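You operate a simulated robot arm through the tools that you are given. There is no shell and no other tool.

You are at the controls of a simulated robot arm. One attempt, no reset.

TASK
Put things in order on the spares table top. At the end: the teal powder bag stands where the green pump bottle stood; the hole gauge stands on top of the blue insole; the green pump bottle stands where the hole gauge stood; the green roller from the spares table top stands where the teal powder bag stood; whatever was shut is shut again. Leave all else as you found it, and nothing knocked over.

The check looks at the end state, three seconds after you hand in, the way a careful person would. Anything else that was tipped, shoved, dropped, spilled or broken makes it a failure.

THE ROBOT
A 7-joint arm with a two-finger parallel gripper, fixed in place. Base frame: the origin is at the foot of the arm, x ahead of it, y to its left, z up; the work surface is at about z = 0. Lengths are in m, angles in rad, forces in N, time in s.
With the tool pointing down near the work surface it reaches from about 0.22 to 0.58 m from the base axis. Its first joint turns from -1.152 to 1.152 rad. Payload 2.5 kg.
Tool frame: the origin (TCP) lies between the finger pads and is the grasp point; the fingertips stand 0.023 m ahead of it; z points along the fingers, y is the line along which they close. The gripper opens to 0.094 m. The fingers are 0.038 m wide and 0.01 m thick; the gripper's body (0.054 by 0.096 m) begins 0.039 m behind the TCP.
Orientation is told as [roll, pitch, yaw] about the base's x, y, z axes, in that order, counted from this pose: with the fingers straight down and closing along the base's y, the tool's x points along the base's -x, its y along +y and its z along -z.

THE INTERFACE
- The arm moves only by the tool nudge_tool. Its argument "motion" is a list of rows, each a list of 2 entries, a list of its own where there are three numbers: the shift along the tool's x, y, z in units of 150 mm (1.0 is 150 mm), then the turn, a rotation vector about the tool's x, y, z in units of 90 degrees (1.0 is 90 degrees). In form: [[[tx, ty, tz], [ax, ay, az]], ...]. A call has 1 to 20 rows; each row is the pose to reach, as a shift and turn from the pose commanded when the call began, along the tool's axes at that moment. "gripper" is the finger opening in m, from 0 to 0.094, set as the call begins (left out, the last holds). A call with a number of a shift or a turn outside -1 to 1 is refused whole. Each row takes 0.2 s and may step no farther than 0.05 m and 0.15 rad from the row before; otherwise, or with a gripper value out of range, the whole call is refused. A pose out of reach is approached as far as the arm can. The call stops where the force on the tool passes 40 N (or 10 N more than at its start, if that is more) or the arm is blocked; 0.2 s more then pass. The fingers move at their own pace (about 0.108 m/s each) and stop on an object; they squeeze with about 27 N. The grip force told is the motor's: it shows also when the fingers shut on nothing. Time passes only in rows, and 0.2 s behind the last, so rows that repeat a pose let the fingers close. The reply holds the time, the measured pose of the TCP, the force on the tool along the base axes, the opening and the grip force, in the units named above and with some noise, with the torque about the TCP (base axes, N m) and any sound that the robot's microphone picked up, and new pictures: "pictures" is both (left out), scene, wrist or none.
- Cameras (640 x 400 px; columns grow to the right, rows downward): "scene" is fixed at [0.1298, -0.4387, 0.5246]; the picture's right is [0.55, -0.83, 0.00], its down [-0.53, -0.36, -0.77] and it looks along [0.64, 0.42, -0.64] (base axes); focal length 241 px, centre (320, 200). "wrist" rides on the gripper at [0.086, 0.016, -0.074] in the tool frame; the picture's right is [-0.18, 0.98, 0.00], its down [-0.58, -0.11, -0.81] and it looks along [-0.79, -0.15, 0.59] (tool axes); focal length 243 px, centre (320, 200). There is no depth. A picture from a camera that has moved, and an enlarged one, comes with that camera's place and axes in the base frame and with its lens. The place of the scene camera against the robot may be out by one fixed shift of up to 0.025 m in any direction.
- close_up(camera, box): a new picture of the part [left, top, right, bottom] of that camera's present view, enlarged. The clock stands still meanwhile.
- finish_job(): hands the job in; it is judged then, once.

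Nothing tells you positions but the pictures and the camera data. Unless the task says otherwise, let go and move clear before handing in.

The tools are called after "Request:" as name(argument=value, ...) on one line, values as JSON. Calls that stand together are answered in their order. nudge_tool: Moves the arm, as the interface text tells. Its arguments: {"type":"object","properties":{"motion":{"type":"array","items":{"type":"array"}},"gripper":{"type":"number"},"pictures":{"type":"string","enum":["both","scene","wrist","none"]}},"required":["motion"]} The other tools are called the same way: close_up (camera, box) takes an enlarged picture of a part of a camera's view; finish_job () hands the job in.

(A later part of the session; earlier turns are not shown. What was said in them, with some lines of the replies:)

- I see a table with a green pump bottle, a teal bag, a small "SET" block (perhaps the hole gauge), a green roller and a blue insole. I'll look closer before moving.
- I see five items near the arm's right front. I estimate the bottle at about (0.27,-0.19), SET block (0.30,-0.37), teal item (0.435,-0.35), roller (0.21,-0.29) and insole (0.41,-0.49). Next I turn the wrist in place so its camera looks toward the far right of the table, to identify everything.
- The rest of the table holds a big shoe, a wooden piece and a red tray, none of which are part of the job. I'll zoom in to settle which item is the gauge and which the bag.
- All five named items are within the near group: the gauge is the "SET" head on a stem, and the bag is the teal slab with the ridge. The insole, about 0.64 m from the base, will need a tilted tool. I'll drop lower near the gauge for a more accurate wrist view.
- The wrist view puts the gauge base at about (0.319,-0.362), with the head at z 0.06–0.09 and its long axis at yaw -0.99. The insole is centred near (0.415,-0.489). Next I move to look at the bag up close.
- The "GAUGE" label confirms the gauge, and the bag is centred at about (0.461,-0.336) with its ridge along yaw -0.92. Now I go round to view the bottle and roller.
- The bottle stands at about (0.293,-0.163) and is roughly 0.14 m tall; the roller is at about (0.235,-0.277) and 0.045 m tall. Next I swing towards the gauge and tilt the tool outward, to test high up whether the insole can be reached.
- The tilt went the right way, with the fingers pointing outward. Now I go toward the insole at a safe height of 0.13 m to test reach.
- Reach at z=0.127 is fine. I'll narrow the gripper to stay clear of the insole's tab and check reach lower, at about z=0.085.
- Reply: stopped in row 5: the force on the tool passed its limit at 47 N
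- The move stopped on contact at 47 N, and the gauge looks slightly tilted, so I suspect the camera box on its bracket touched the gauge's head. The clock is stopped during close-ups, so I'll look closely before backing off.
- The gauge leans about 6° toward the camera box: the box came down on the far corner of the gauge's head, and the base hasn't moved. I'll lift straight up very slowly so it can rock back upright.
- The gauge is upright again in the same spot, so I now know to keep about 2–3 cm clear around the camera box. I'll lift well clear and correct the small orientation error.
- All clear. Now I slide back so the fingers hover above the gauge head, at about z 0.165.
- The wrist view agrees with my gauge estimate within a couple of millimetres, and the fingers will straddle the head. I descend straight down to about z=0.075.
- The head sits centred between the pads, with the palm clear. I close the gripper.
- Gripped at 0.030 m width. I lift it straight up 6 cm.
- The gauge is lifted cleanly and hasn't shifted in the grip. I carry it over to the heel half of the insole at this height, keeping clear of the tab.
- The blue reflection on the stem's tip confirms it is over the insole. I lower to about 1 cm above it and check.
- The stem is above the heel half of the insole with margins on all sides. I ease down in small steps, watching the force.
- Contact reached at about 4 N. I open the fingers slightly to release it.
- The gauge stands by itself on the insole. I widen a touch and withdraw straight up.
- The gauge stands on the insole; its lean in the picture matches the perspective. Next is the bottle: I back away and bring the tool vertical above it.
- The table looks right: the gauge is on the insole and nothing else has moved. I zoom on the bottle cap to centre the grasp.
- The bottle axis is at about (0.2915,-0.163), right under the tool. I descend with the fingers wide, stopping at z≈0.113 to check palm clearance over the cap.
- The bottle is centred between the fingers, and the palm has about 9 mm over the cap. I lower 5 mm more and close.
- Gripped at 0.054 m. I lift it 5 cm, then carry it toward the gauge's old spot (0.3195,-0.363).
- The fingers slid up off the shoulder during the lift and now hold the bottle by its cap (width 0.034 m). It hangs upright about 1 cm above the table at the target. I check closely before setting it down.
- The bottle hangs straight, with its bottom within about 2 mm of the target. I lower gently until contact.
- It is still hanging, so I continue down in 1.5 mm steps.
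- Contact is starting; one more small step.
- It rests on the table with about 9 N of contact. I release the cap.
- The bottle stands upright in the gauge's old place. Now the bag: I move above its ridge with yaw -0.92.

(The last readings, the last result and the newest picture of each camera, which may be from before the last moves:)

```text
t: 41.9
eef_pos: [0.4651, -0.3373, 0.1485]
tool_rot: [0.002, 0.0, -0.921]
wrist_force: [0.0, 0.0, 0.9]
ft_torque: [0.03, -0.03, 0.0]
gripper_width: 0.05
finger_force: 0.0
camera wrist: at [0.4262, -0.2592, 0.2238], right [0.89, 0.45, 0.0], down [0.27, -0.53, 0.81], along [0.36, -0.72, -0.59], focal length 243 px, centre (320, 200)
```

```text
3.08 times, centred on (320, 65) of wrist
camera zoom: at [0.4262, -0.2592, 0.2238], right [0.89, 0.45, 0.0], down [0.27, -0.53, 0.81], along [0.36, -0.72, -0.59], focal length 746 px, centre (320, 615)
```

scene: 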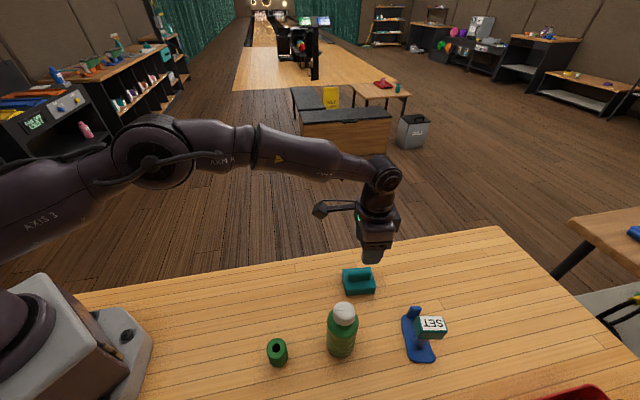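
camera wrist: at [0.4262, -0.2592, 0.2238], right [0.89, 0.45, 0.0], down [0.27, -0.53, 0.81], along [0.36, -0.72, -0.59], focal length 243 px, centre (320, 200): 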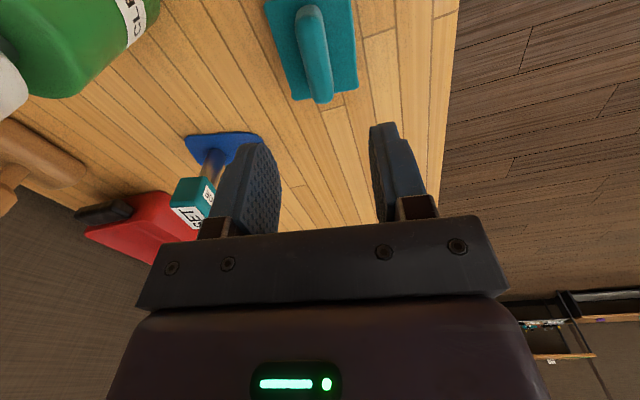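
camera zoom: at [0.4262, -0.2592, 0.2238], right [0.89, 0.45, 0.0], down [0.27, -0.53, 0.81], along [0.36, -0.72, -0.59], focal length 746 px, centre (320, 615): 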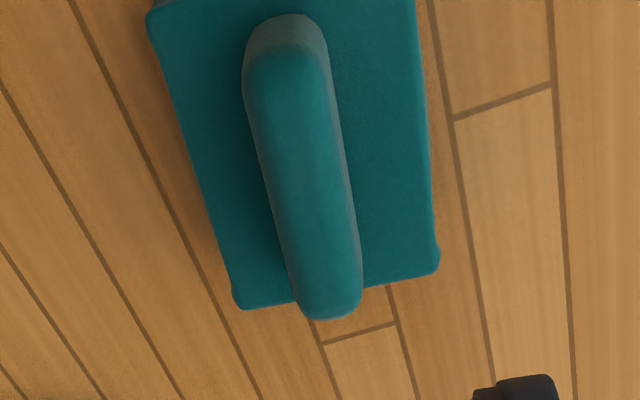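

The ridge runs at yaw -0.91 with its middle at about (0.461,-0.333). I correct a few millimetres and descend to z≈0.065 for a check.

Request:
nudge_tool(motion=[[[0.032, -0.009, 0.14], [0, 0, 0]], [[0.032, -0.009, 0.28], [0, 0, 0]], [[0.032, -0.009, 0.42], [0, 0, 0]], [[0.032, -0.009, 0.557], [0, 0, 0]], [[0.032, -0.009, 0.557], [0, 0, 0]]])

Request:
close_up(camera="wrist", box=[200, 0, 440, 230])

Request:
close_up(camera="scene", box=[290, 220, 450, 340])

```text
t: 43.0
eef_pos: [0.4603, -0.3343, 0.0643]
tool_rot: [0.0, -0.002, -0.92]
wrist_force: [-0.4, -0.2, 0.3]
ft_torque: [0.03, 0.01, -0.02]
gripper_width: 0.0498
finger_force: 0.0
camera wrist: at [0.4211, -0.256, 0.1392], right [0.89, 0.45, 0.0], down [0.27, -0.53, 0.81], along [0.36, -0.72, -0.59], focal length 243 px, centre (320, 200)
```

scene: 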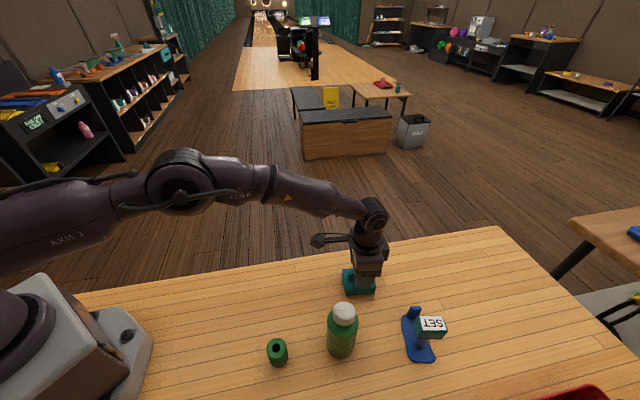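
wrist: 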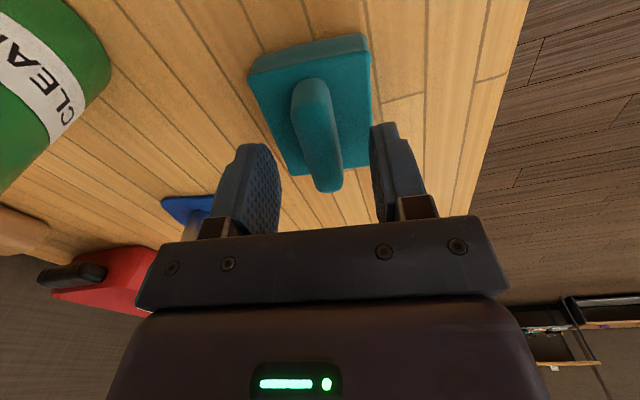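

```text
1.74 times, centred on (320, 115) of wrist
camera zoom: at [0.4211, -0.256, 0.1392], right [0.89, 0.45, 0.0], down [0.27, -0.53, 0.81], along [0.36, -0.72, -0.59], focal length 422 px, centre (320, 348)
```

zoom: 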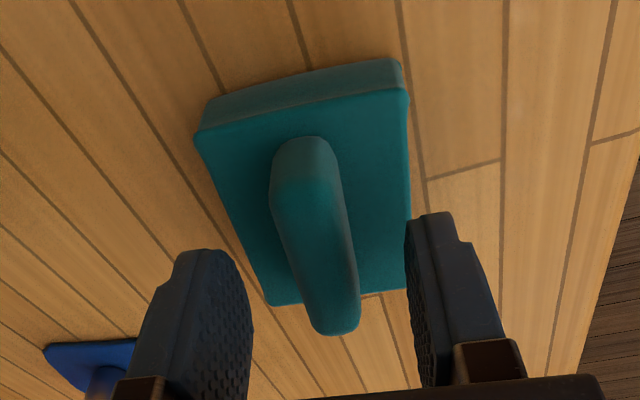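

```text
3.33 times, centred on (370, 280) of scene
camera zoom: at [0.1298, -0.4387, 0.5246], right [0.55, -0.83, 0.0], down [-0.53, -0.36, -0.77], along [0.64, 0.42, -0.64], focal length 805 px, centre (153, -67)
```

zoom: 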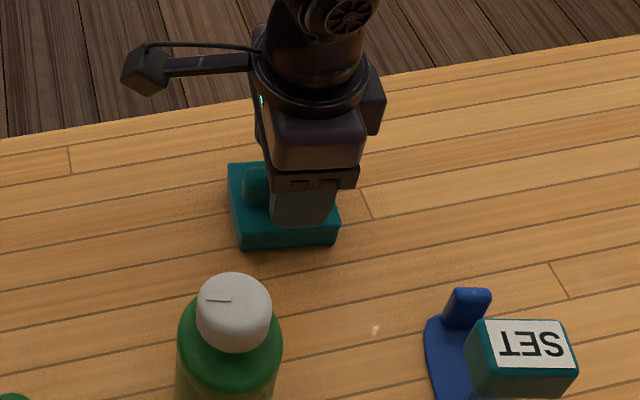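

The ridge lies between the fingers. I go down another 14 mm and close on it.

Request:
nudge_tool(motion=[[[0, 0.006, 0.05], [0, 0, 0]], [[0, 0.012, 0.097], [0, 0, 0]], [[0, 0.012, 0.097], [0, 0, 0]]], pictures="none")

Request:
nudge_tool(motion=[[[0, 0, 0], [0, 0, 0]], [[0, 0, 0], [0, 0, 0]], [[0, 0, 0], [0, 0, 0]], [[0, 0, 0], [0, 0, 0]]], gripper=0.0)

Request:
close_up(camera="wrist", box=[200, 0, 440, 230])

```text
t: 43.9
eef_pos: [0.4611, -0.3321, 0.0499]
tool_rot: [0.0, -0.001, -0.918]
wrist_force: [0.2, 0.2, 0.2]
ft_torque: [0.04, 0.0, 0.01]
gripper_width: 0.0499
finger_force: 0.0
```

```text
t: 44.9
eef_pos: [0.4619, -0.3315, 0.0508]
tool_rot: [0.002, -0.001, -0.919]
wrist_force: [0.0, 0.1, -0.1]
ft_torque: [-0.01, 0.01, 0.01]
gripper_width: 0.0175
finger_force: 26.6
camera wrist: at [0.422, -0.2543, 0.1252], right [0.89, 0.45, 0.0], down [0.27, -0.53, 0.81], along [0.36, -0.72, -0.59], focal length 243 px, centre (320, 200)
```

scene: 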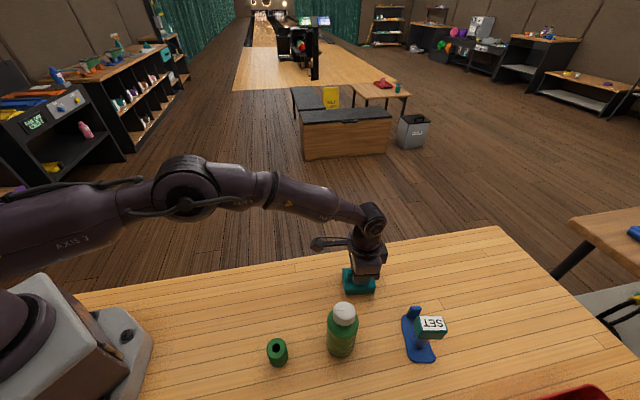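
wrist: 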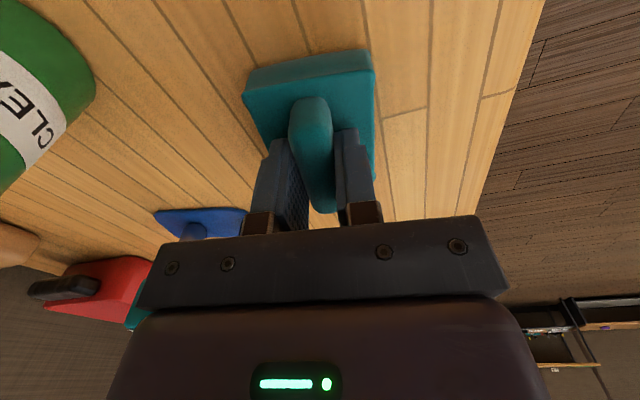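

```text
1.74 times, centred on (320, 115) of wrist
camera zoom: at [0.422, -0.2543, 0.1252], right [0.89, 0.45, 0.0], down [0.27, -0.53, 0.81], along [0.36, -0.72, -0.59], focal length 422 px, centre (320, 348)
```

zoom: 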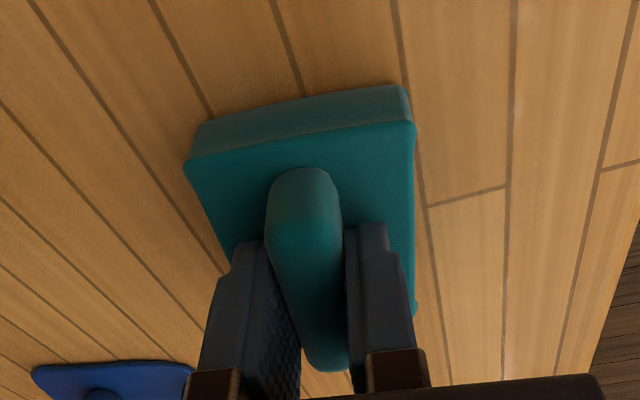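

Gripped the ridge at 0.0175 m. I lift and check for slip.

Request:
nudge_tool(motion=[[[0, 0, -0.04], [0, 0, 0]], [[0, 0, -0.12], [0, 0, 0]], [[0, 0, -0.24], [0, 0, 0]], [[0, 0, -0.4], [0, 0, 0]], [[0, 0, -0.4], [0, 0, 0]]])

Request:
close_up(camera="wrist", box=[200, 0, 440, 230])

Request:
close_up(camera="scene", box=[290, 220, 450, 340])

```text
t: 46.0
eef_pos: [0.46, -0.3326, 0.1079]
tool_rot: [0.002, -0.002, -0.92]
wrist_force: [0.2, 0.3, -1.0]
ft_torque: [0.0, 0.01, -0.02]
gripper_width: 0.0172
finger_force: 26.8
camera wrist: at [0.4214, -0.2546, 0.1835], right [0.89, 0.45, 0.0], down [0.27, -0.53, 0.81], along [0.36, -0.72, -0.59], focal length 243 px, centre (320, 200)
```

scene: 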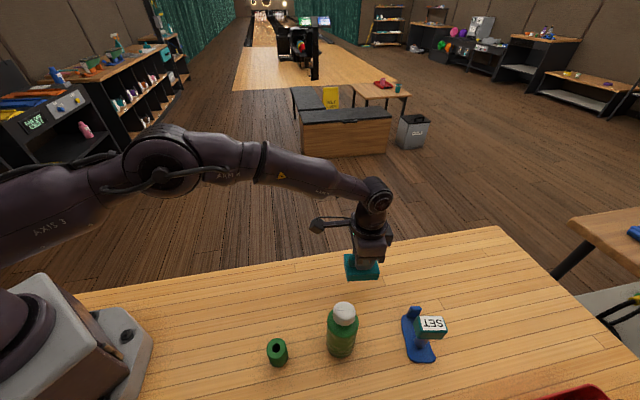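
wrist: 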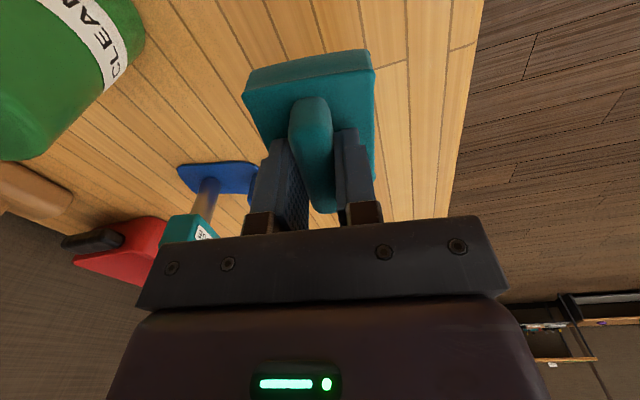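

```text
1.74 times, centred on (320, 115) of wrist
camera zoom: at [0.4214, -0.2546, 0.1835], right [0.89, 0.45, 0.0], down [0.27, -0.53, 0.81], along [0.36, -0.72, -0.59], focal length 422 px, centre (320, 348)
```

zoom: 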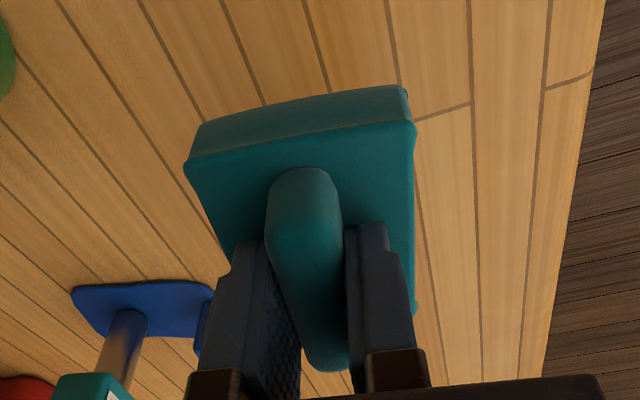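

```text
3.33 times, centred on (370, 280) of scene
camera zoom: at [0.1298, -0.4387, 0.5246], right [0.55, -0.83, 0.0], down [-0.53, -0.36, -0.77], along [0.64, 0.42, -0.64], focal length 805 px, centre (153, -67)
```

zoom: 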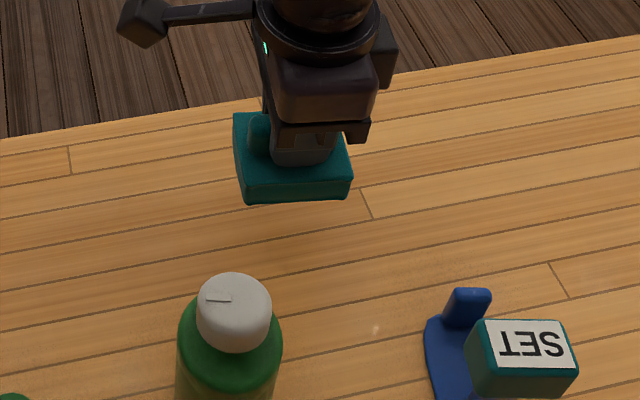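

Held firmly with no slip. I carry it over to the bottle's old spot.

Request:
nudge_tool(motion=[[[0.2, -0.027, 0], [0, 0, 0]], [[0.4, -0.054, 0], [0, 0, 0]], [[0.6, -0.08, 0], [0, 0, 0]], [[0.798, -0.107, 0], [0, 0, 0]]], pictures="none")

Request:
nudge_tool(motion=[[[0.2, -0.027, 0], [0, 0, 0]], [[0.4, -0.054, 0], [0, 0, 0]], [[0.6, -0.08, 0], [0, 0, 0]], [[0.798, -0.107, 0], [0, 0, 0]], [[0.798, -0.107, 0], [0, 0, 0]]])

Request:
close_up(camera="wrist", box=[200, 0, 440, 230])

```text
t: 47.0
eef_pos: [0.3758, -0.2449, 0.1098]
tool_rot: [0.0, 0.0, -0.92]
wrist_force: [-0.2, 0.6, -0.4]
ft_torque: [0.01, 0.03, -0.02]
gripper_width: 0.0173
finger_force: 27.8
```

```text
t: 48.2
eef_pos: [0.2913, -0.1622, 0.1087]
tool_rot: [0.0, -0.002, -0.92]
wrist_force: [0.0, 0.3, -0.8]
ft_torque: [-0.03, -0.03, 0.01]
gripper_width: 0.0173
finger_force: 26.4
camera wrist: at [0.2528, -0.0848, 0.1847], right [0.89, 0.45, 0.0], down [0.27, -0.53, 0.81], along [0.36, -0.72, -0.59], focal length 243 px, centre (320, 200)
```

scene: 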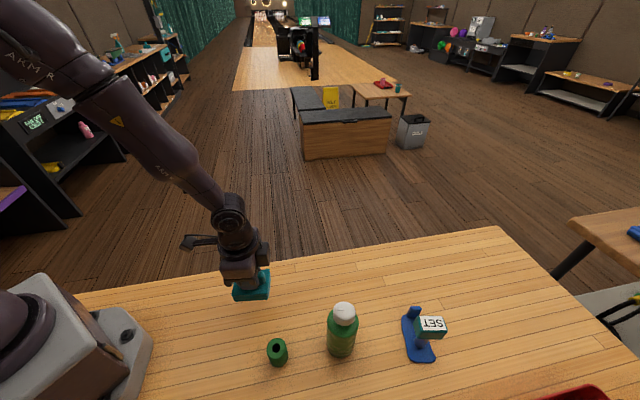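
wrist: 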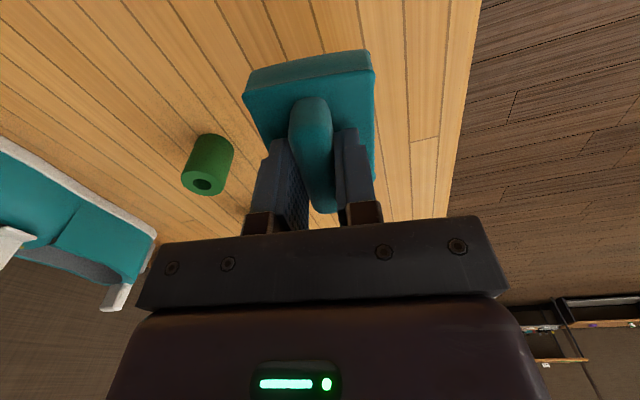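

```text
1.74 times, centred on (320, 115) of wrist
camera zoom: at [0.2528, -0.0848, 0.1847], right [0.89, 0.45, 0.0], down [0.27, -0.53, 0.81], along [0.36, -0.72, -0.59], focal length 422 px, centre (320, 348)
```

zoom: 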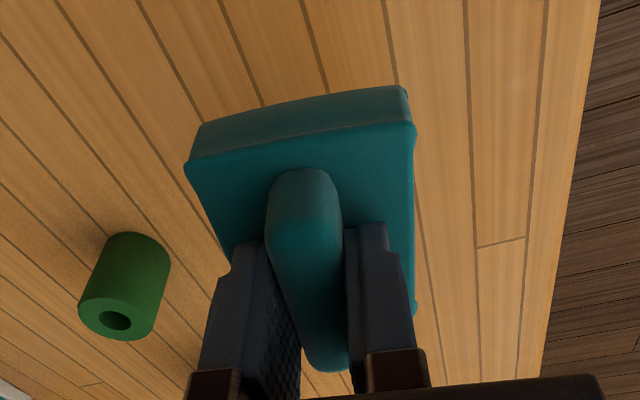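

Positioned right over the bottle's old spot. I lower to about 5 mm above the table, then creep down.

Request:
nudge_tool(motion=[[[0, 0, 0.1], [0, 0, 0]], [[0, 0, 0.2], [0, 0, 0]], [[0, 0, 0.29], [0, 0, 0]], [[0, 0, 0.353], [0, 0, 0]], [[0, 0, 0.353], [0, 0, 0]]], pictures="none")

Request:
nudge_tool(motion=[[[0, 0, 0.008], [0, 0, 0]], [[0, 0, 0.016], [0, 0, 0]], [[0, 0, 0.016], [0, 0, 0]]], pictures="none")

Request:
nudge_tool(motion=[[[0, 0, 0.008], [0, 0, 0]], [[0, 0, 0.008], [0, 0, 0]]], pictures="wrist")

```text
t: 49.5
eef_pos: [0.2905, -0.1617, 0.0557]
tool_rot: [0.0, -0.001, -0.92]
wrist_force: [0.4, 0.0, -1.5]
ft_torque: [0.0, -0.04, -0.02]
gripper_width: 0.0174
finger_force: 27.5
```

```text
t: 50.2
eef_pos: [0.2912, -0.1608, 0.0539]
tool_rot: [-0.001, 0.0, -0.921]
wrist_force: [0.4, -0.2, -0.7]
ft_torque: [0.0, 0.04, 0.02]
gripper_width: 0.0175
finger_force: 27.1
```

```text
t: 50.9
eef_pos: [0.2894, -0.1613, 0.0521]
tool_rot: [-0.001, 0.0, -0.92]
wrist_force: [0.2, 1.1, -0.8]
ft_torque: [0.01, -0.02, 0.0]
gripper_width: 0.0172
finger_force: 26.8
camera wrist: at [0.2513, -0.0838, 0.1277], right [0.89, 0.45, 0.0], down [0.27, -0.53, 0.81], along [0.36, -0.72, -0.59], focal length 243 px, centre (320, 200)
```

wrist: 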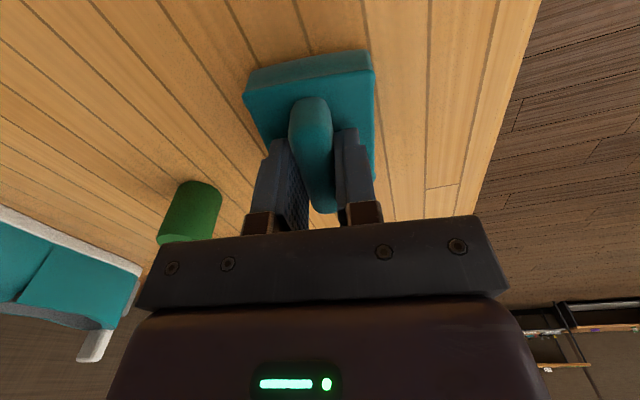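

Request:
nudge_tool(motion=[[[0, 0, 0.007], [0, 0, 0]], [[0, 0, 0.007], [0, 0, 0]]], pictures="none")

Request:
nudge_tool(motion=[[[0, 0, 0.005], [0, 0, 0]], [[0, 0, 0.005], [0, 0, 0]]], pictures="none")

```text
t: 51.5
eef_pos: [0.29, -0.1621, 0.0516]
tool_rot: [0.0, -0.002, -0.919]
wrist_force: [-0.4, -0.2, -1.5]
ft_torque: [-0.01, 0.0, -0.02]
gripper_width: 0.0176
finger_force: 27.3
```

```text
t: 52.0
eef_pos: [0.2897, -0.1617, 0.0507]
tool_rot: [0.0, 0.0, -0.919]
wrist_force: [-1.1, 0.8, -0.4]
ft_torque: [0.01, 0.03, -0.02]
gripper_width: 0.0176
finger_force: 27.3
```

The bag's bottom is at or barely above the table. I take two more tiny steps to find contact.

Request:
nudge_tool(motion=[[[0, 0, 0.006], [0, 0, 0]], [[0, 0, 0.006], [0, 0, 0]]], pictures="none")

Request:
nudge_tool(motion=[[[0, 0, 0.004], [0, 0, 0]], [[0, 0, 0.004], [0, 0, 0]]], pictures="wrist")

```text
t: 52.6
eef_pos: [0.2902, -0.1611, 0.0497]
tool_rot: [-0.001, -0.001, -0.92]
wrist_force: [-2.6, -1.0, 7.8]
ft_torque: [0.0, 0.11, 0.05]
gripper_width: 0.0174
finger_force: 27.1
```

```text
t: 53.2
eef_pos: [0.2907, -0.1608, 0.0499]
tool_rot: [0.001, -0.002, -0.92]
wrist_force: [-3.4, -3.4, 15.1]
ft_torque: [0.1, 0.18, 0.01]
gripper_width: 0.0174
finger_force: 27.2
camera wrist: at [0.2515, -0.0835, 0.1249], right [0.89, 0.45, 0.0], down [0.26, -0.53, 0.81], along [0.36, -0.72, -0.59], focal length 243 px, centre (320, 200)
```

wrist: 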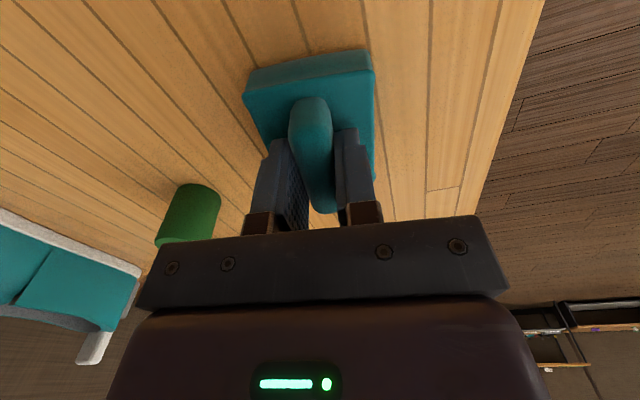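

The bag is on the table. I release it and rise.

Request:
nudge_tool(motion=[[[0, 0, -0.006], [0, 0, 0]], [[0, 0, -0.006], [0, 0, 0]]], gripper=0.042, pictures="none")

Request:
nudge_tool(motion=[[[0, 0, -0.05], [0, 0, 0]], [[0, 0, -0.2], [0, 0, 0]], [[0, 0, -0.45], [0, 0, 0]], [[0, 0, -0.7], [0, 0, 0]], [[0, 0, -0.95], [0, 0, 0]]])

Request:
close_up(camera="scene", box=[220, 250, 460, 390])

Request:
close_up(camera="wrist", box=[200, 0, 360, 120])

```text
t: 53.9
eef_pos: [0.29, -0.1611, 0.0501]
tool_rot: [-0.001, 0.0, -0.92]
wrist_force: [0.3, 0.3, 0.4]
ft_torque: [0.01, 0.02, 0.0]
gripper_width: 0.042
finger_force: 0.2
```

```text
t: 55.0
eef_pos: [0.2885, -0.1605, 0.1921]
tool_rot: [-0.001, 0.002, -0.92]
wrist_force: [0.2, -0.8, -0.2]
ft_torque: [0.0, 0.0, 0.02]
gripper_width: 0.042
finger_force: 0.0
camera wrist: at [0.2491, -0.0825, 0.2672], right [0.89, 0.45, 0.0], down [0.27, -0.53, 0.81], along [0.36, -0.72, -0.59], focal length 243 px, centre (320, 200)
```

scene: 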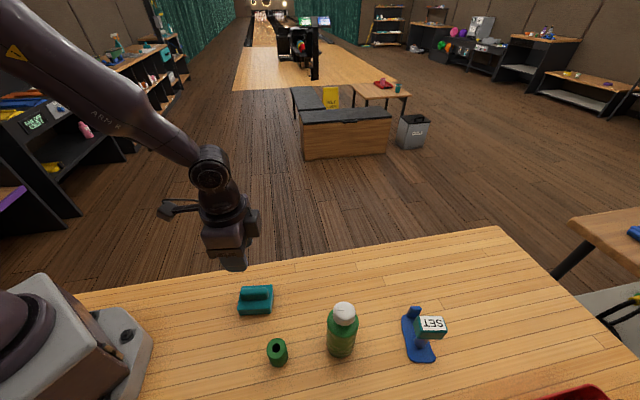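
wrist: 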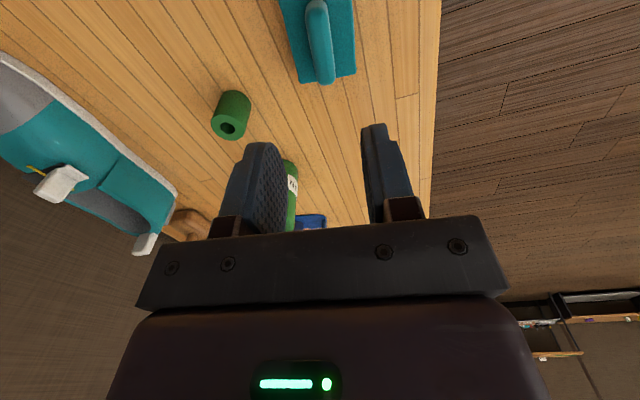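

```text
2.67 times, centred on (340, 320) of scene
camera zoom: at [0.1298, -0.4387, 0.5246], right [0.55, -0.83, 0.0], down [-0.53, -0.36, -0.77], along [0.64, 0.42, -0.64], focal length 644 px, centre (267, -120)
```

zoom: 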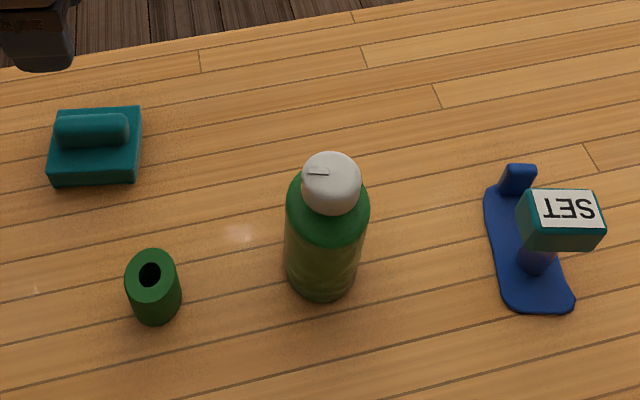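

```text
3.33 times, centred on (280, 60) of wrist
camera zoom: at [0.2491, -0.0825, 0.2672], right [0.89, 0.45, 0.0], down [0.27, -0.53, 0.81], along [0.36, -0.72, -0.59], focal length 809 px, centre (453, 667)
```

zoom: 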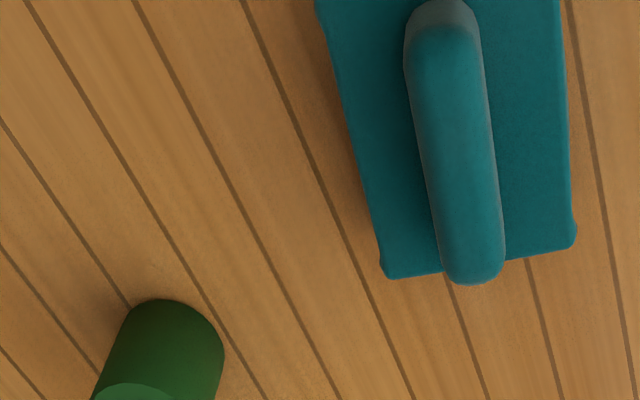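

The bag stands where the bottle was. Last is the roller at about (0.23,-0.277): I turn to yaw -0.6 and hover behind it for an accurate look.

Request:
nudge_tool(motion=[[[0.011, -0.225, 0], [0, 0, -0.051]], [[0.022, -0.45, 0], [0, 0, -0.102]], [[0.033, -0.675, 0], [0, 0, -0.153]], [[0.044, -0.9, 0], [0, 0, -0.204]], [[0.044, -0.9, 0], [0, 0, -0.204]]], gripper=0.07)

Request:
close_up(camera="wrist", box=[260, 0, 420, 120])

```text
t: 56.2
eef_pos: [0.1815, -0.2363, 0.1883]
tool_rot: [0.0, 0.0, -0.599]
wrist_force: [-0.5, 0.6, -0.1]
ft_torque: [0.02, 0.04, 0.04]
gripper_width: 0.0701
finger_force: 0.1
camera wrist: at [0.1191, -0.1746, 0.2645], right [0.71, 0.71, 0.0], down [0.42, -0.42, 0.81], along [0.57, -0.57, -0.59], focal length 243 px, centre (320, 200)
```

scene: 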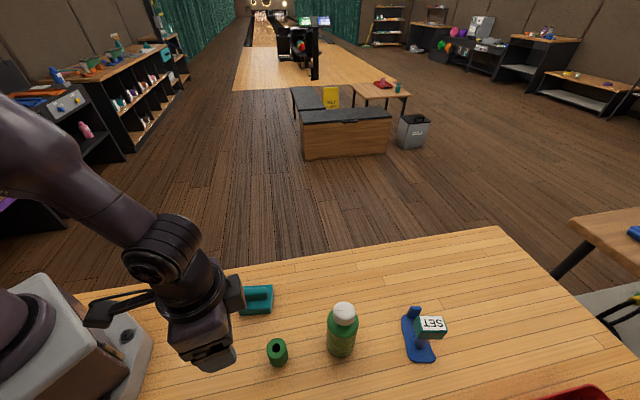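
wrist: 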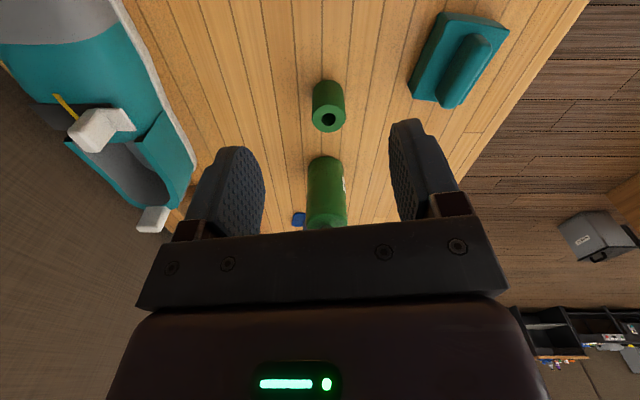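

```text
3.33 times, centred on (340, 60) of wrist
camera zoom: at [0.1191, -0.1746, 0.2645], right [0.71, 0.71, 0.0], down [0.42, -0.42, 0.81], along [0.57, -0.57, -0.59], focal length 809 px, centre (253, 667)
```

zoom: 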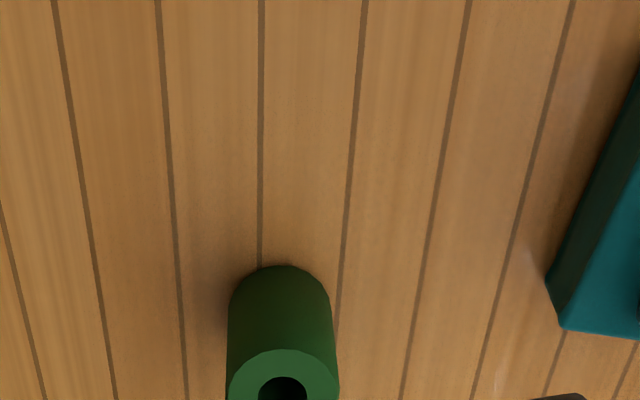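

The roller centre is refined to (0.234,-0.276), height 0.044 m. I move over it with a narrower opening and come down to z≈0.09.

Request:
nudge_tool(motion=[[[-0.147, -0.008, 0], [0, 0, 0]], [[-0.293, -0.015, 0.1], [0, 0, 0]], [[-0.44, -0.023, 0.27], [0, 0, 0]], [[-0.44, -0.023, 0.45], [0, 0, 0]], [[-0.44, -0.023, 0.653], [0, 0, 0]], [[-0.44, -0.023, 0.653], [0, 0, 0]]], gripper=0.056)

Request:
close_up(camera="wrist", box=[200, 0, 440, 230])

Request:
close_up(camera="scene", box=[200, 250, 380, 385])

```text
t: 57.6
eef_pos: [0.2345, -0.2771, 0.0949]
tool_rot: [0.0, 0.0, -0.599]
wrist_force: [0.4, 0.2, 0.2]
ft_torque: [0.01, -0.04, -0.01]
gripper_width: 0.056
finger_force: 0.1
camera wrist: at [0.172, -0.2168, 0.1702], right [0.71, 0.71, 0.0], down [0.42, -0.42, 0.81], along [0.57, -0.57, -0.59], focal length 243 px, centre (320, 200)
```

scene: 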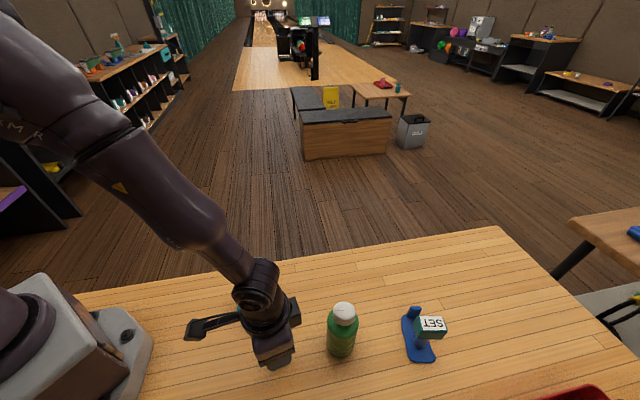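
wrist: 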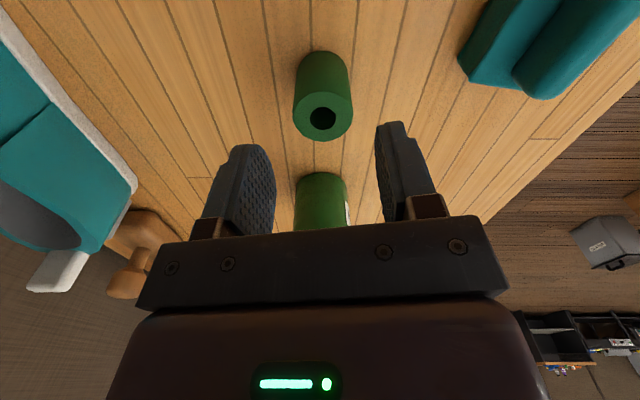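

```text
1.74 times, centred on (320, 115) of wrist
camera zoom: at [0.172, -0.2168, 0.1702], right [0.71, 0.71, 0.0], down [0.42, -0.42, 0.81], along [0.57, -0.57, -0.59], focal length 422 px, centre (320, 348)
```

zoom: 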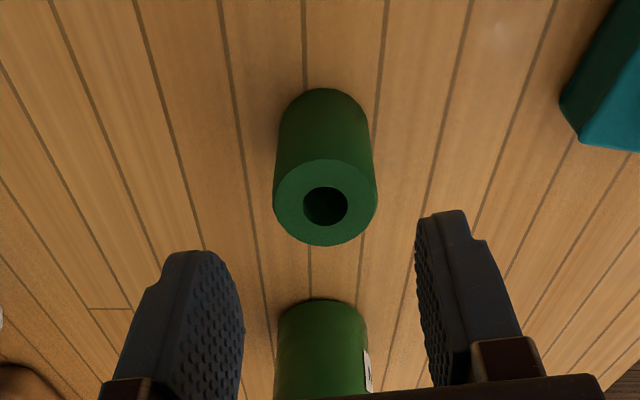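

```text
2.96 times, centred on (290, 318) of scene
camera zoom: at [0.1298, -0.4387, 0.5246], right [0.55, -0.83, 0.0], down [-0.53, -0.36, -0.77], along [0.64, 0.42, -0.64], focal length 715 px, centre (409, -148)
```

zoom: 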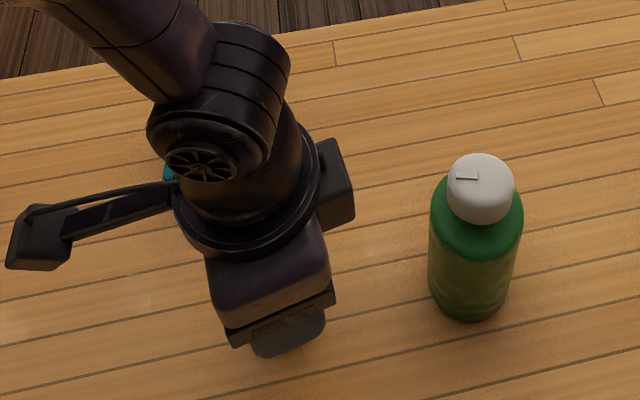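

Well aligned, with the bulge on the gripper clear of the bottle. I descend to z≈0.034 and close on the roller.

Request:
nudge_tool(motion=[[[0, 0, 0.1], [0, 0, 0]], [[0, 0, 0.2], [0, 0, 0]], [[0, 0, 0.3], [0, 0, 0]], [[0, 0, 0.4], [0, 0, 0]], [[0, 0, 0.4], [0, 0, 0]]], pictures="wrist")

Request:
nudge_tool(motion=[[[0, 0, 0], [0, 0, 0]], [[0, 0, 0], [0, 0, 0]], [[0, 0, 0], [0, 0, 0]], [[0, 0, 0], [0, 0, 0]]], gripper=0.0, pictures="wrist")

```text
t: 58.9
eef_pos: [0.2326, -0.2792, 0.0332]
tool_rot: [0.0, 0.001, -0.599]
wrist_force: [-0.6, 0.7, -0.7]
ft_torque: [0.02, -0.01, 0.02]
gripper_width: 0.0561
finger_force: 0.0
camera wrist: at [0.1704, -0.2179, 0.1098], right [0.71, 0.71, 0.0], down [0.42, -0.42, 0.81], along [0.57, -0.57, -0.59], focal length 243 px, centre (320, 200)
```

wrist: 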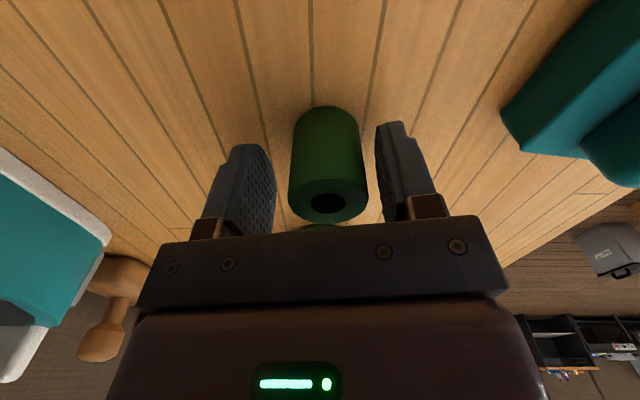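

```text
t: 59.9
eef_pos: [0.2323, -0.2787, 0.0344]
tool_rot: [0.0, 0.0, -0.6]
wrist_force: [-0.3, -0.2, -0.4]
ft_torque: [-0.02, 0.02, -0.01]
gripper_width: 0.0353
finger_force: 27.3
camera wrist: at [0.1704, -0.2179, 0.11], right [0.71, 0.71, 0.0], down [0.42, -0.42, 0.81], along [0.57, -0.57, -0.59], focal length 243 px, centre (320, 200)
```

wrist: 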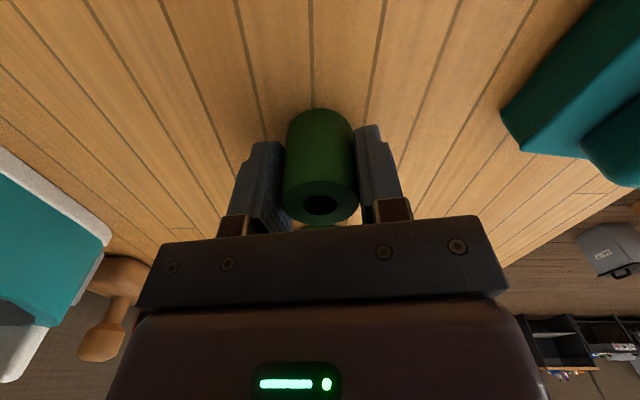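

Gripped at 0.035 m. I lift it high (above bottle height) and carry it on a detour around the bottle to the bag's old spot.

Request:
nudge_tool(motion=[[[0, 0, -0.06], [0, 0, 0]], [[0, 0, -0.2], [0, 0, 0]], [[0, 0, -0.4], [0, 0, 0]], [[0, 0, -0.6], [0, 0, 0]], [[0, 0, -0.8], [0, 0, 0]], [[0, 0, -1.0], [0, 0, 0]]], pictures="wrist")

Request:
nudge_tool(motion=[[[-0.107, 0.12, 0], [0, 0, 0]], [[-0.215, 0.241, 0], [0, 0, 0]], [[-0.322, 0.361, 0], [0, 0, 0]], [[-0.43, 0.482, 0], [0, 0, 0]], [[-0.537, 0.602, 0], [0, 0, 0]]], pictures="none")

Request:
nudge_tool(motion=[[[-0.187, -0.01, 0], [0, 0, 0]], [[-0.373, -0.019, 0], [0, 0, 0]], [[-0.56, -0.029, 0], [0, 0, 0]], [[-0.746, -0.038, 0], [0, 0, 0]], [[-0.933, -0.048, 0], [0, 0, 0]], [[-0.933, -0.048, 0], [0, 0, 0]]])

```text
t: 61.2
eef_pos: [0.2324, -0.2795, 0.1861]
tool_rot: [0.0, 0.0, -0.598]
wrist_force: [0.4, 0.6, -1.5]
ft_torque: [0.02, 0.01, 0.0]
gripper_width: 0.0354
finger_force: 27.3
camera wrist: at [0.1707, -0.2178, 0.2609], right [0.71, 0.71, 0.0], down [0.42, -0.42, 0.81], along [0.57, -0.57, -0.59], focal length 243 px, centre (320, 200)
```

wrist: 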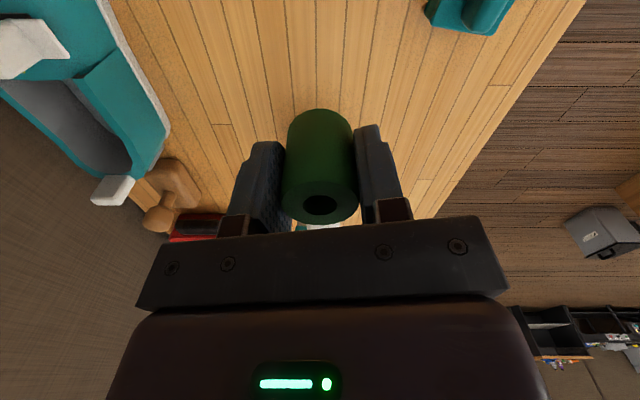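

```text
t: 62.5
eef_pos: [0.349, -0.2497, 0.1853]
tool_rot: [0.0, 0.0, -0.598]
wrist_force: [0.5, 0.4, -0.9]
ft_torque: [0.01, -0.01, 0.04]
gripper_width: 0.0351
finger_force: 27.3
```

```text
t: 63.9
eef_pos: [0.4616, -0.3358, 0.1858]
tool_rot: [-0.001, 0.0, -0.599]
wrist_force: [-0.1, 1.2, -0.5]
ft_torque: [-0.01, 0.02, 0.01]
gripper_width: 0.0351
finger_force: 27.0
camera wrist: at [0.4003, -0.2749, 0.2621], right [0.71, 0.71, 0.0], down [0.42, -0.42, 0.81], along [0.57, -0.57, -0.59], focal length 243 px, centre (320, 200)
```

scene: 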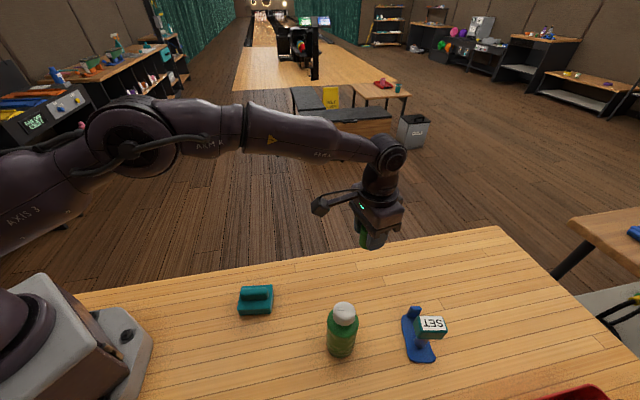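
wrist: 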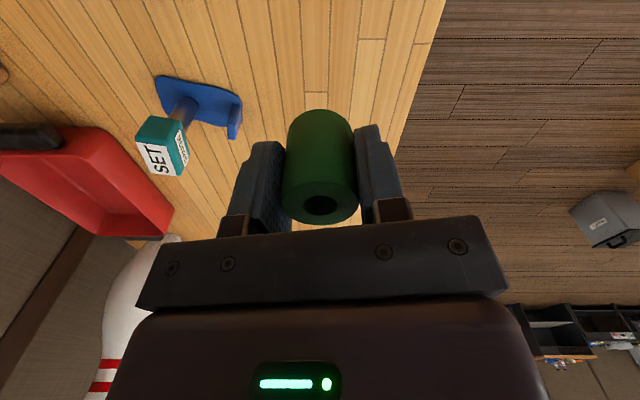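

The roller is right above the bag's old place. I lower it to about 8 mm above the table, then creep.

Request:
nudge_tool(motion=[[[0, 0, 0.16], [0, 0, 0]], [[0, 0, 0.32], [0, 0, 0]], [[0, 0, 0.48], [0, 0, 0]], [[0, 0, 0.64], [0, 0, 0]], [[0, 0, 0.8], [0, 0, 0]], [[0, 0, 0.9], [0, 0, 0]], [[0, 0, 0.96], [0, 0, 0]], [[0, 0, 0.96], [0, 0, 0]]], pictures="scene")

Request:
nudge_tool(motion=[[[0, 0, 0.012], [0, 0, 0]], [[0, 0, 0.024], [0, 0, 0]], [[0, 0, 0.024], [0, 0, 0]]], pictures="none")

Request:
nudge_tool(motion=[[[0, 0, 0.01], [0, 0, 0]], [[0, 0, 0.01], [0, 0, 0]]], pictures="wrist")

```text
t: 65.7
eef_pos: [0.4602, -0.3342, 0.0408]
tool_rot: [-0.002, -0.001, -0.601]
wrist_force: [-0.9, 0.9, -0.3]
ft_torque: [0.0, 0.02, 0.01]
gripper_width: 0.0353
finger_force: 26.6
```

scene: 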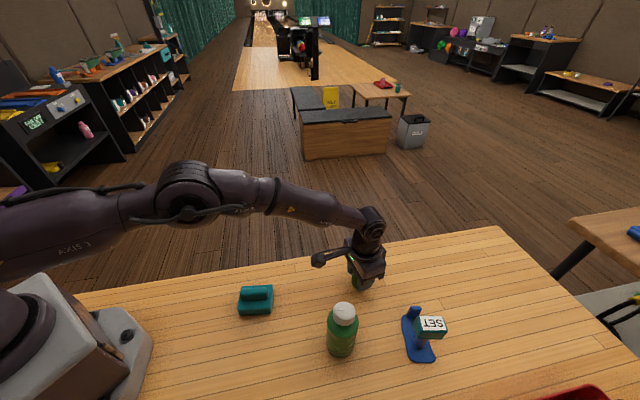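

```text
t: 66.5
eef_pos: [0.4601, -0.3333, 0.0368]
tool_rot: [0.0, 0.0, -0.6]
wrist_force: [0.2, 0.1, -1.3]
ft_torque: [0.02, -0.03, 0.0]
gripper_width: 0.0349
finger_force: 26.9
```

```text
t: 67.0
eef_pos: [0.4601, -0.3346, 0.0357]
tool_rot: [0.001, 0.001, -0.598]
wrist_force: [-0.1, -0.3, -1.1]
ft_torque: [-0.02, 0.02, 0.01]
gripper_width: 0.035
finger_force: 26.6
camera wrist: at [0.3988, -0.2727, 0.1109], right [0.71, 0.71, 0.0], down [0.42, -0.42, 0.81], along [0.57, -0.57, -0.59], focal length 243 px, centre (320, 200)
```

wrist: 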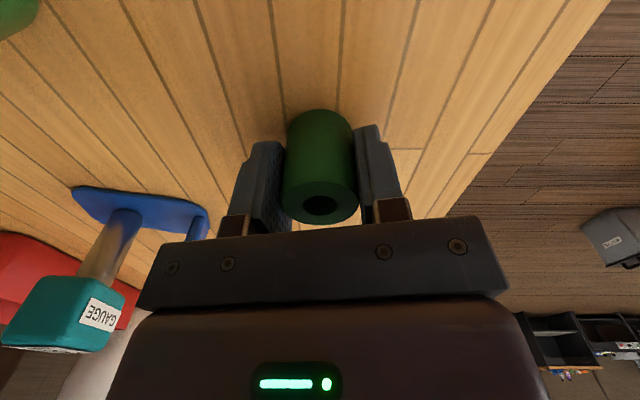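

About 2 mm are left, so I keep creeping to contact.

Request:
nudge_tool(motion=[[[0, 0, 0.007], [0, 0, 0]], [[0, 0, 0.007], [0, 0, 0]]], pictures="none")

Request:
nudge_tool(motion=[[[0, 0, 0.005], [0, 0, 0]], [[0, 0, 0.005], [0, 0, 0]]], pictures="none")

Request:
nudge_tool(motion=[[[0, 0, 0.004], [0, 0, 0]], [[0, 0, 0.004], [0, 0, 0]]], pictures="none")

```text
t: 67.7
eef_pos: [0.4592, -0.3344, 0.0347]
tool_rot: [0.0, 0.003, -0.599]
wrist_force: [-1.0, 0.0, 0.6]
ft_torque: [0.04, -0.01, -0.03]
gripper_width: 0.0351
finger_force: 27.4
```

```text
t: 68.2
eef_pos: [0.4594, -0.3325, 0.0339]
tool_rot: [-0.001, -0.001, -0.599]
wrist_force: [0.4, -1.5, 2.9]
ft_torque: [-0.02, -0.07, -0.01]
gripper_width: 0.0352
finger_force: 27.4
```

```text
t: 68.8
eef_pos: [0.4606, -0.333, 0.0344]
tool_rot: [-0.001, -0.001, -0.601]
wrist_force: [-1.5, -1.8, 1.2]
ft_torque: [-0.03, 0.06, -0.03]
gripper_width: 0.035
finger_force: 26.8
```

It is in contact at the original grasp height. I release, check, and rise.

Request:
nudge_tool(motion=[[[0, 0, 0], [0, 0, 0]], [[0, 0, 0], [0, 0, 0]]], gripper=0.055, pictures="wrist")

Request:
nudge_tool(motion=[[[0, 0, -0.05], [0, 0, 0]], [[0, 0, -0.15], [0, 0, 0]], [[0, 0, -0.35], [0, 0, 0]], [[0, 0, -0.6], [0, 0, 0]], [[0, 0, -0.85], [0, 0, 0]]])

Request:
close_up(camera="scene", box=[220, 240, 460, 390])

Request:
close_up(camera="wrist", box=[240, 0, 400, 120])

```text
t: 69.5
eef_pos: [0.4604, -0.3329, 0.0345]
tool_rot: [-0.001, 0.0, -0.599]
wrist_force: [-0.5, 0.2, 0.8]
ft_torque: [0.01, -0.01, -0.03]
gripper_width: 0.0553
finger_force: 0.0
camera wrist: at [0.399, -0.2718, 0.1099], right [0.71, 0.71, 0.0], down [0.42, -0.42, 0.81], along [0.57, -0.57, -0.59], focal length 243 px, centre (320, 200)
```

wrist: 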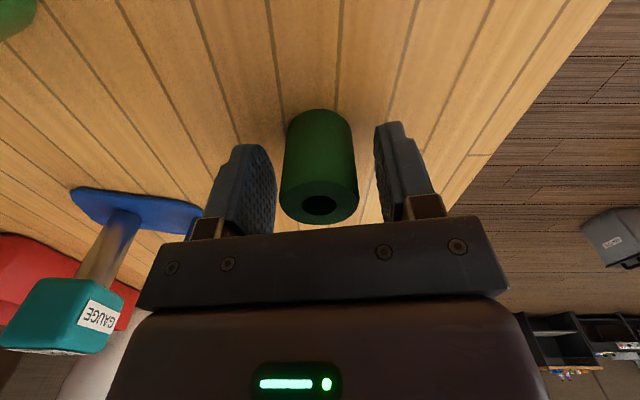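

```text
t: 70.7
eef_pos: [0.4611, -0.3315, 0.1604]
tool_rot: [0.001, 0.001, -0.598]
wrist_force: [0.3, 0.2, -1.3]
ft_torque: [-0.01, 0.01, -0.03]
gripper_width: 0.0551
finger_force: 0.0
camera wrist: at [0.3996, -0.2706, 0.2356], right [0.71, 0.71, 0.0], down [0.42, -0.42, 0.81], along [0.57, -0.57, -0.59], focal length 243 px, centre (320, 200)
```

scene: 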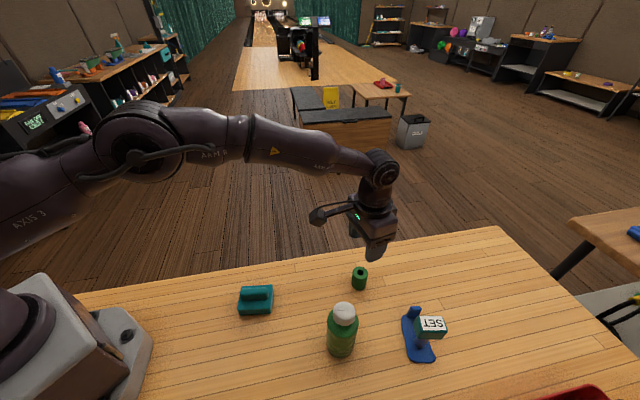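
wrist: 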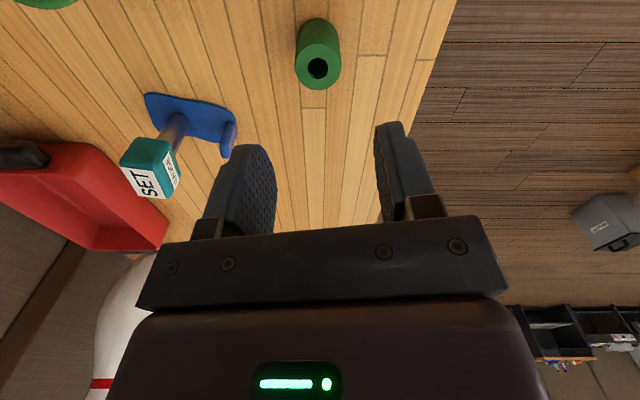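

```text
2.67 times, centred on (340, 315) of scene
camera zoom: at [0.1298, -0.4387, 0.5246], right [0.55, -0.83, 0.0], down [-0.53, -0.36, -0.77], along [0.64, 0.42, -0.64], focal length 644 px, centre (267, -107)
```

zoom: 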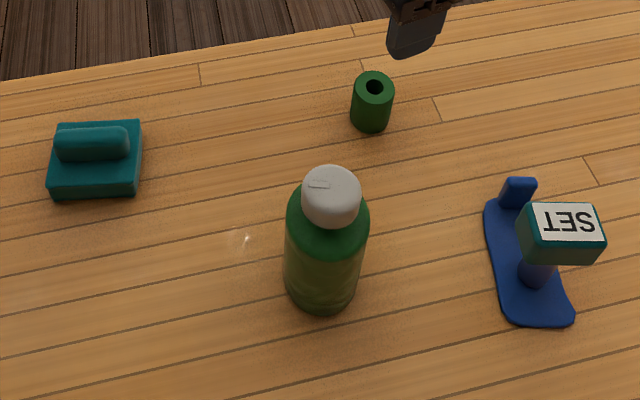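

```text
3.33 times, centred on (320, 60) of wrist
camera zoom: at [0.3996, -0.2706, 0.2356], right [0.71, 0.71, 0.0], down [0.42, -0.42, 0.81], along [0.57, -0.57, -0.59], focal length 809 px, centre (320, 667)
```

zoom: 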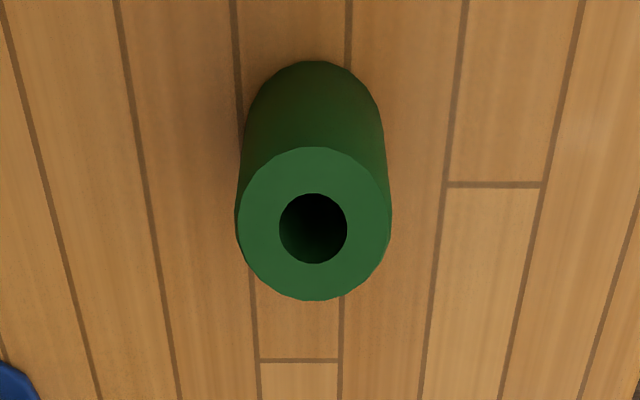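

All four moves look right: the bag, bottle and roller are in place, and the gauge is upright on the unmoved insole. I raise the arm clear for a last look.

Request:
nudge_tool(motion=[[[0.1, 0, -0.2], [0, 0, 0]], [[0.3, 0.05, -0.4], [0, 0, 0]], [[0.5, 0.1, -0.6], [0, 0, 0]], [[0.7, 0.15, -0.8], [0, 0, 0]], [[0.9, 0.2, -1.0], [0, 0, 0]], [[0.9, 0.2, -1.0], [0, 0, 0]]])

Request:
close_up(camera="scene", box=[220, 240, 460, 390])

```text
t: 72.0
eef_pos: [0.3687, -0.2329, 0.3137]
tool_rot: [-0.002, -0.002, -0.6]
wrist_force: [0.8, 0.2, 0.2]
ft_torque: [0.04, 0.02, 0.01]
gripper_width: 0.055
finger_force: 0.0
camera wrist: at [0.3064, -0.1708, 0.3881], right [0.71, 0.71, 0.0], down [0.42, -0.42, 0.81], along [0.57, -0.57, -0.59], focal length 243 px, centre (320, 200)
```

scene: 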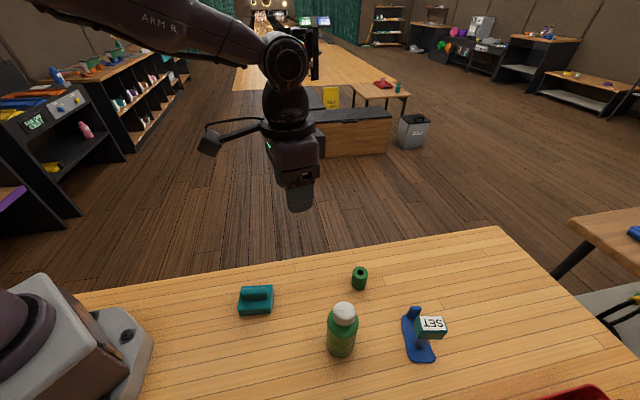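
wrist: 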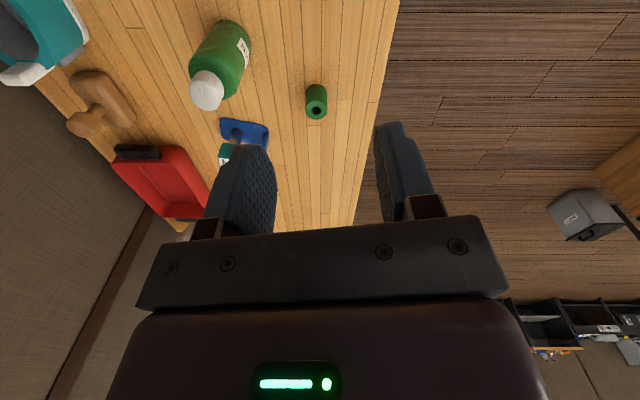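

```text
2.67 times, centred on (340, 315) of scene
camera zoom: at [0.1297, -0.4386, 0.5246], right [0.55, -0.83, 0.0], down [-0.53, -0.36, -0.77], along [0.64, 0.42, -0.64], focal length 644 px, centre (267, -107)
```

zoom: 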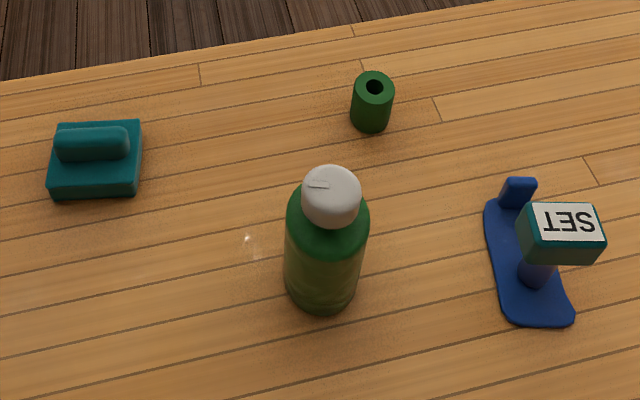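

The bag stands at the bottle's old spot, the bottle at the gauge's and the roller at the bag's. The gauge stands upright on the insole. Nothing that was shut was opened, nothing else has moved, and the arm is clear, so I hand in.

Request:
finish_job()

```text
The job is handed in.
```

The job is handed in. All four moves are done, and everything was standing in the last pictures I took:

- **Teal powder bag:** it stands where the green pump bottle stood.
- **Hole gauge:** it stands upright on the heel half of the blue insole, and the insole has not moved.
- **Green pump bottle:** it stands where the hole gauge stood.
- **Green roller:** it stands where the teal powder bag stood.

By the camera measurements, each item is within a few millimetres of its target spot. Nothing that was shut was opened, and the other items on the table look as they did at the start.

Two things went wrong along the way, but neither left a mark in the pictures:

- **Gauge bumped:** while I was testing the reach to the insole, the wrist camera's housing pressed on the gauge and tilted it by about 6°. I lifted off slowly and it rocked back upright in the same place before I moved it.
- **Bottle grip slipped:** as I lifted the bottle, the fingers slid from its body up to its cap. It hung straight, and I carried and set it down by the cap.
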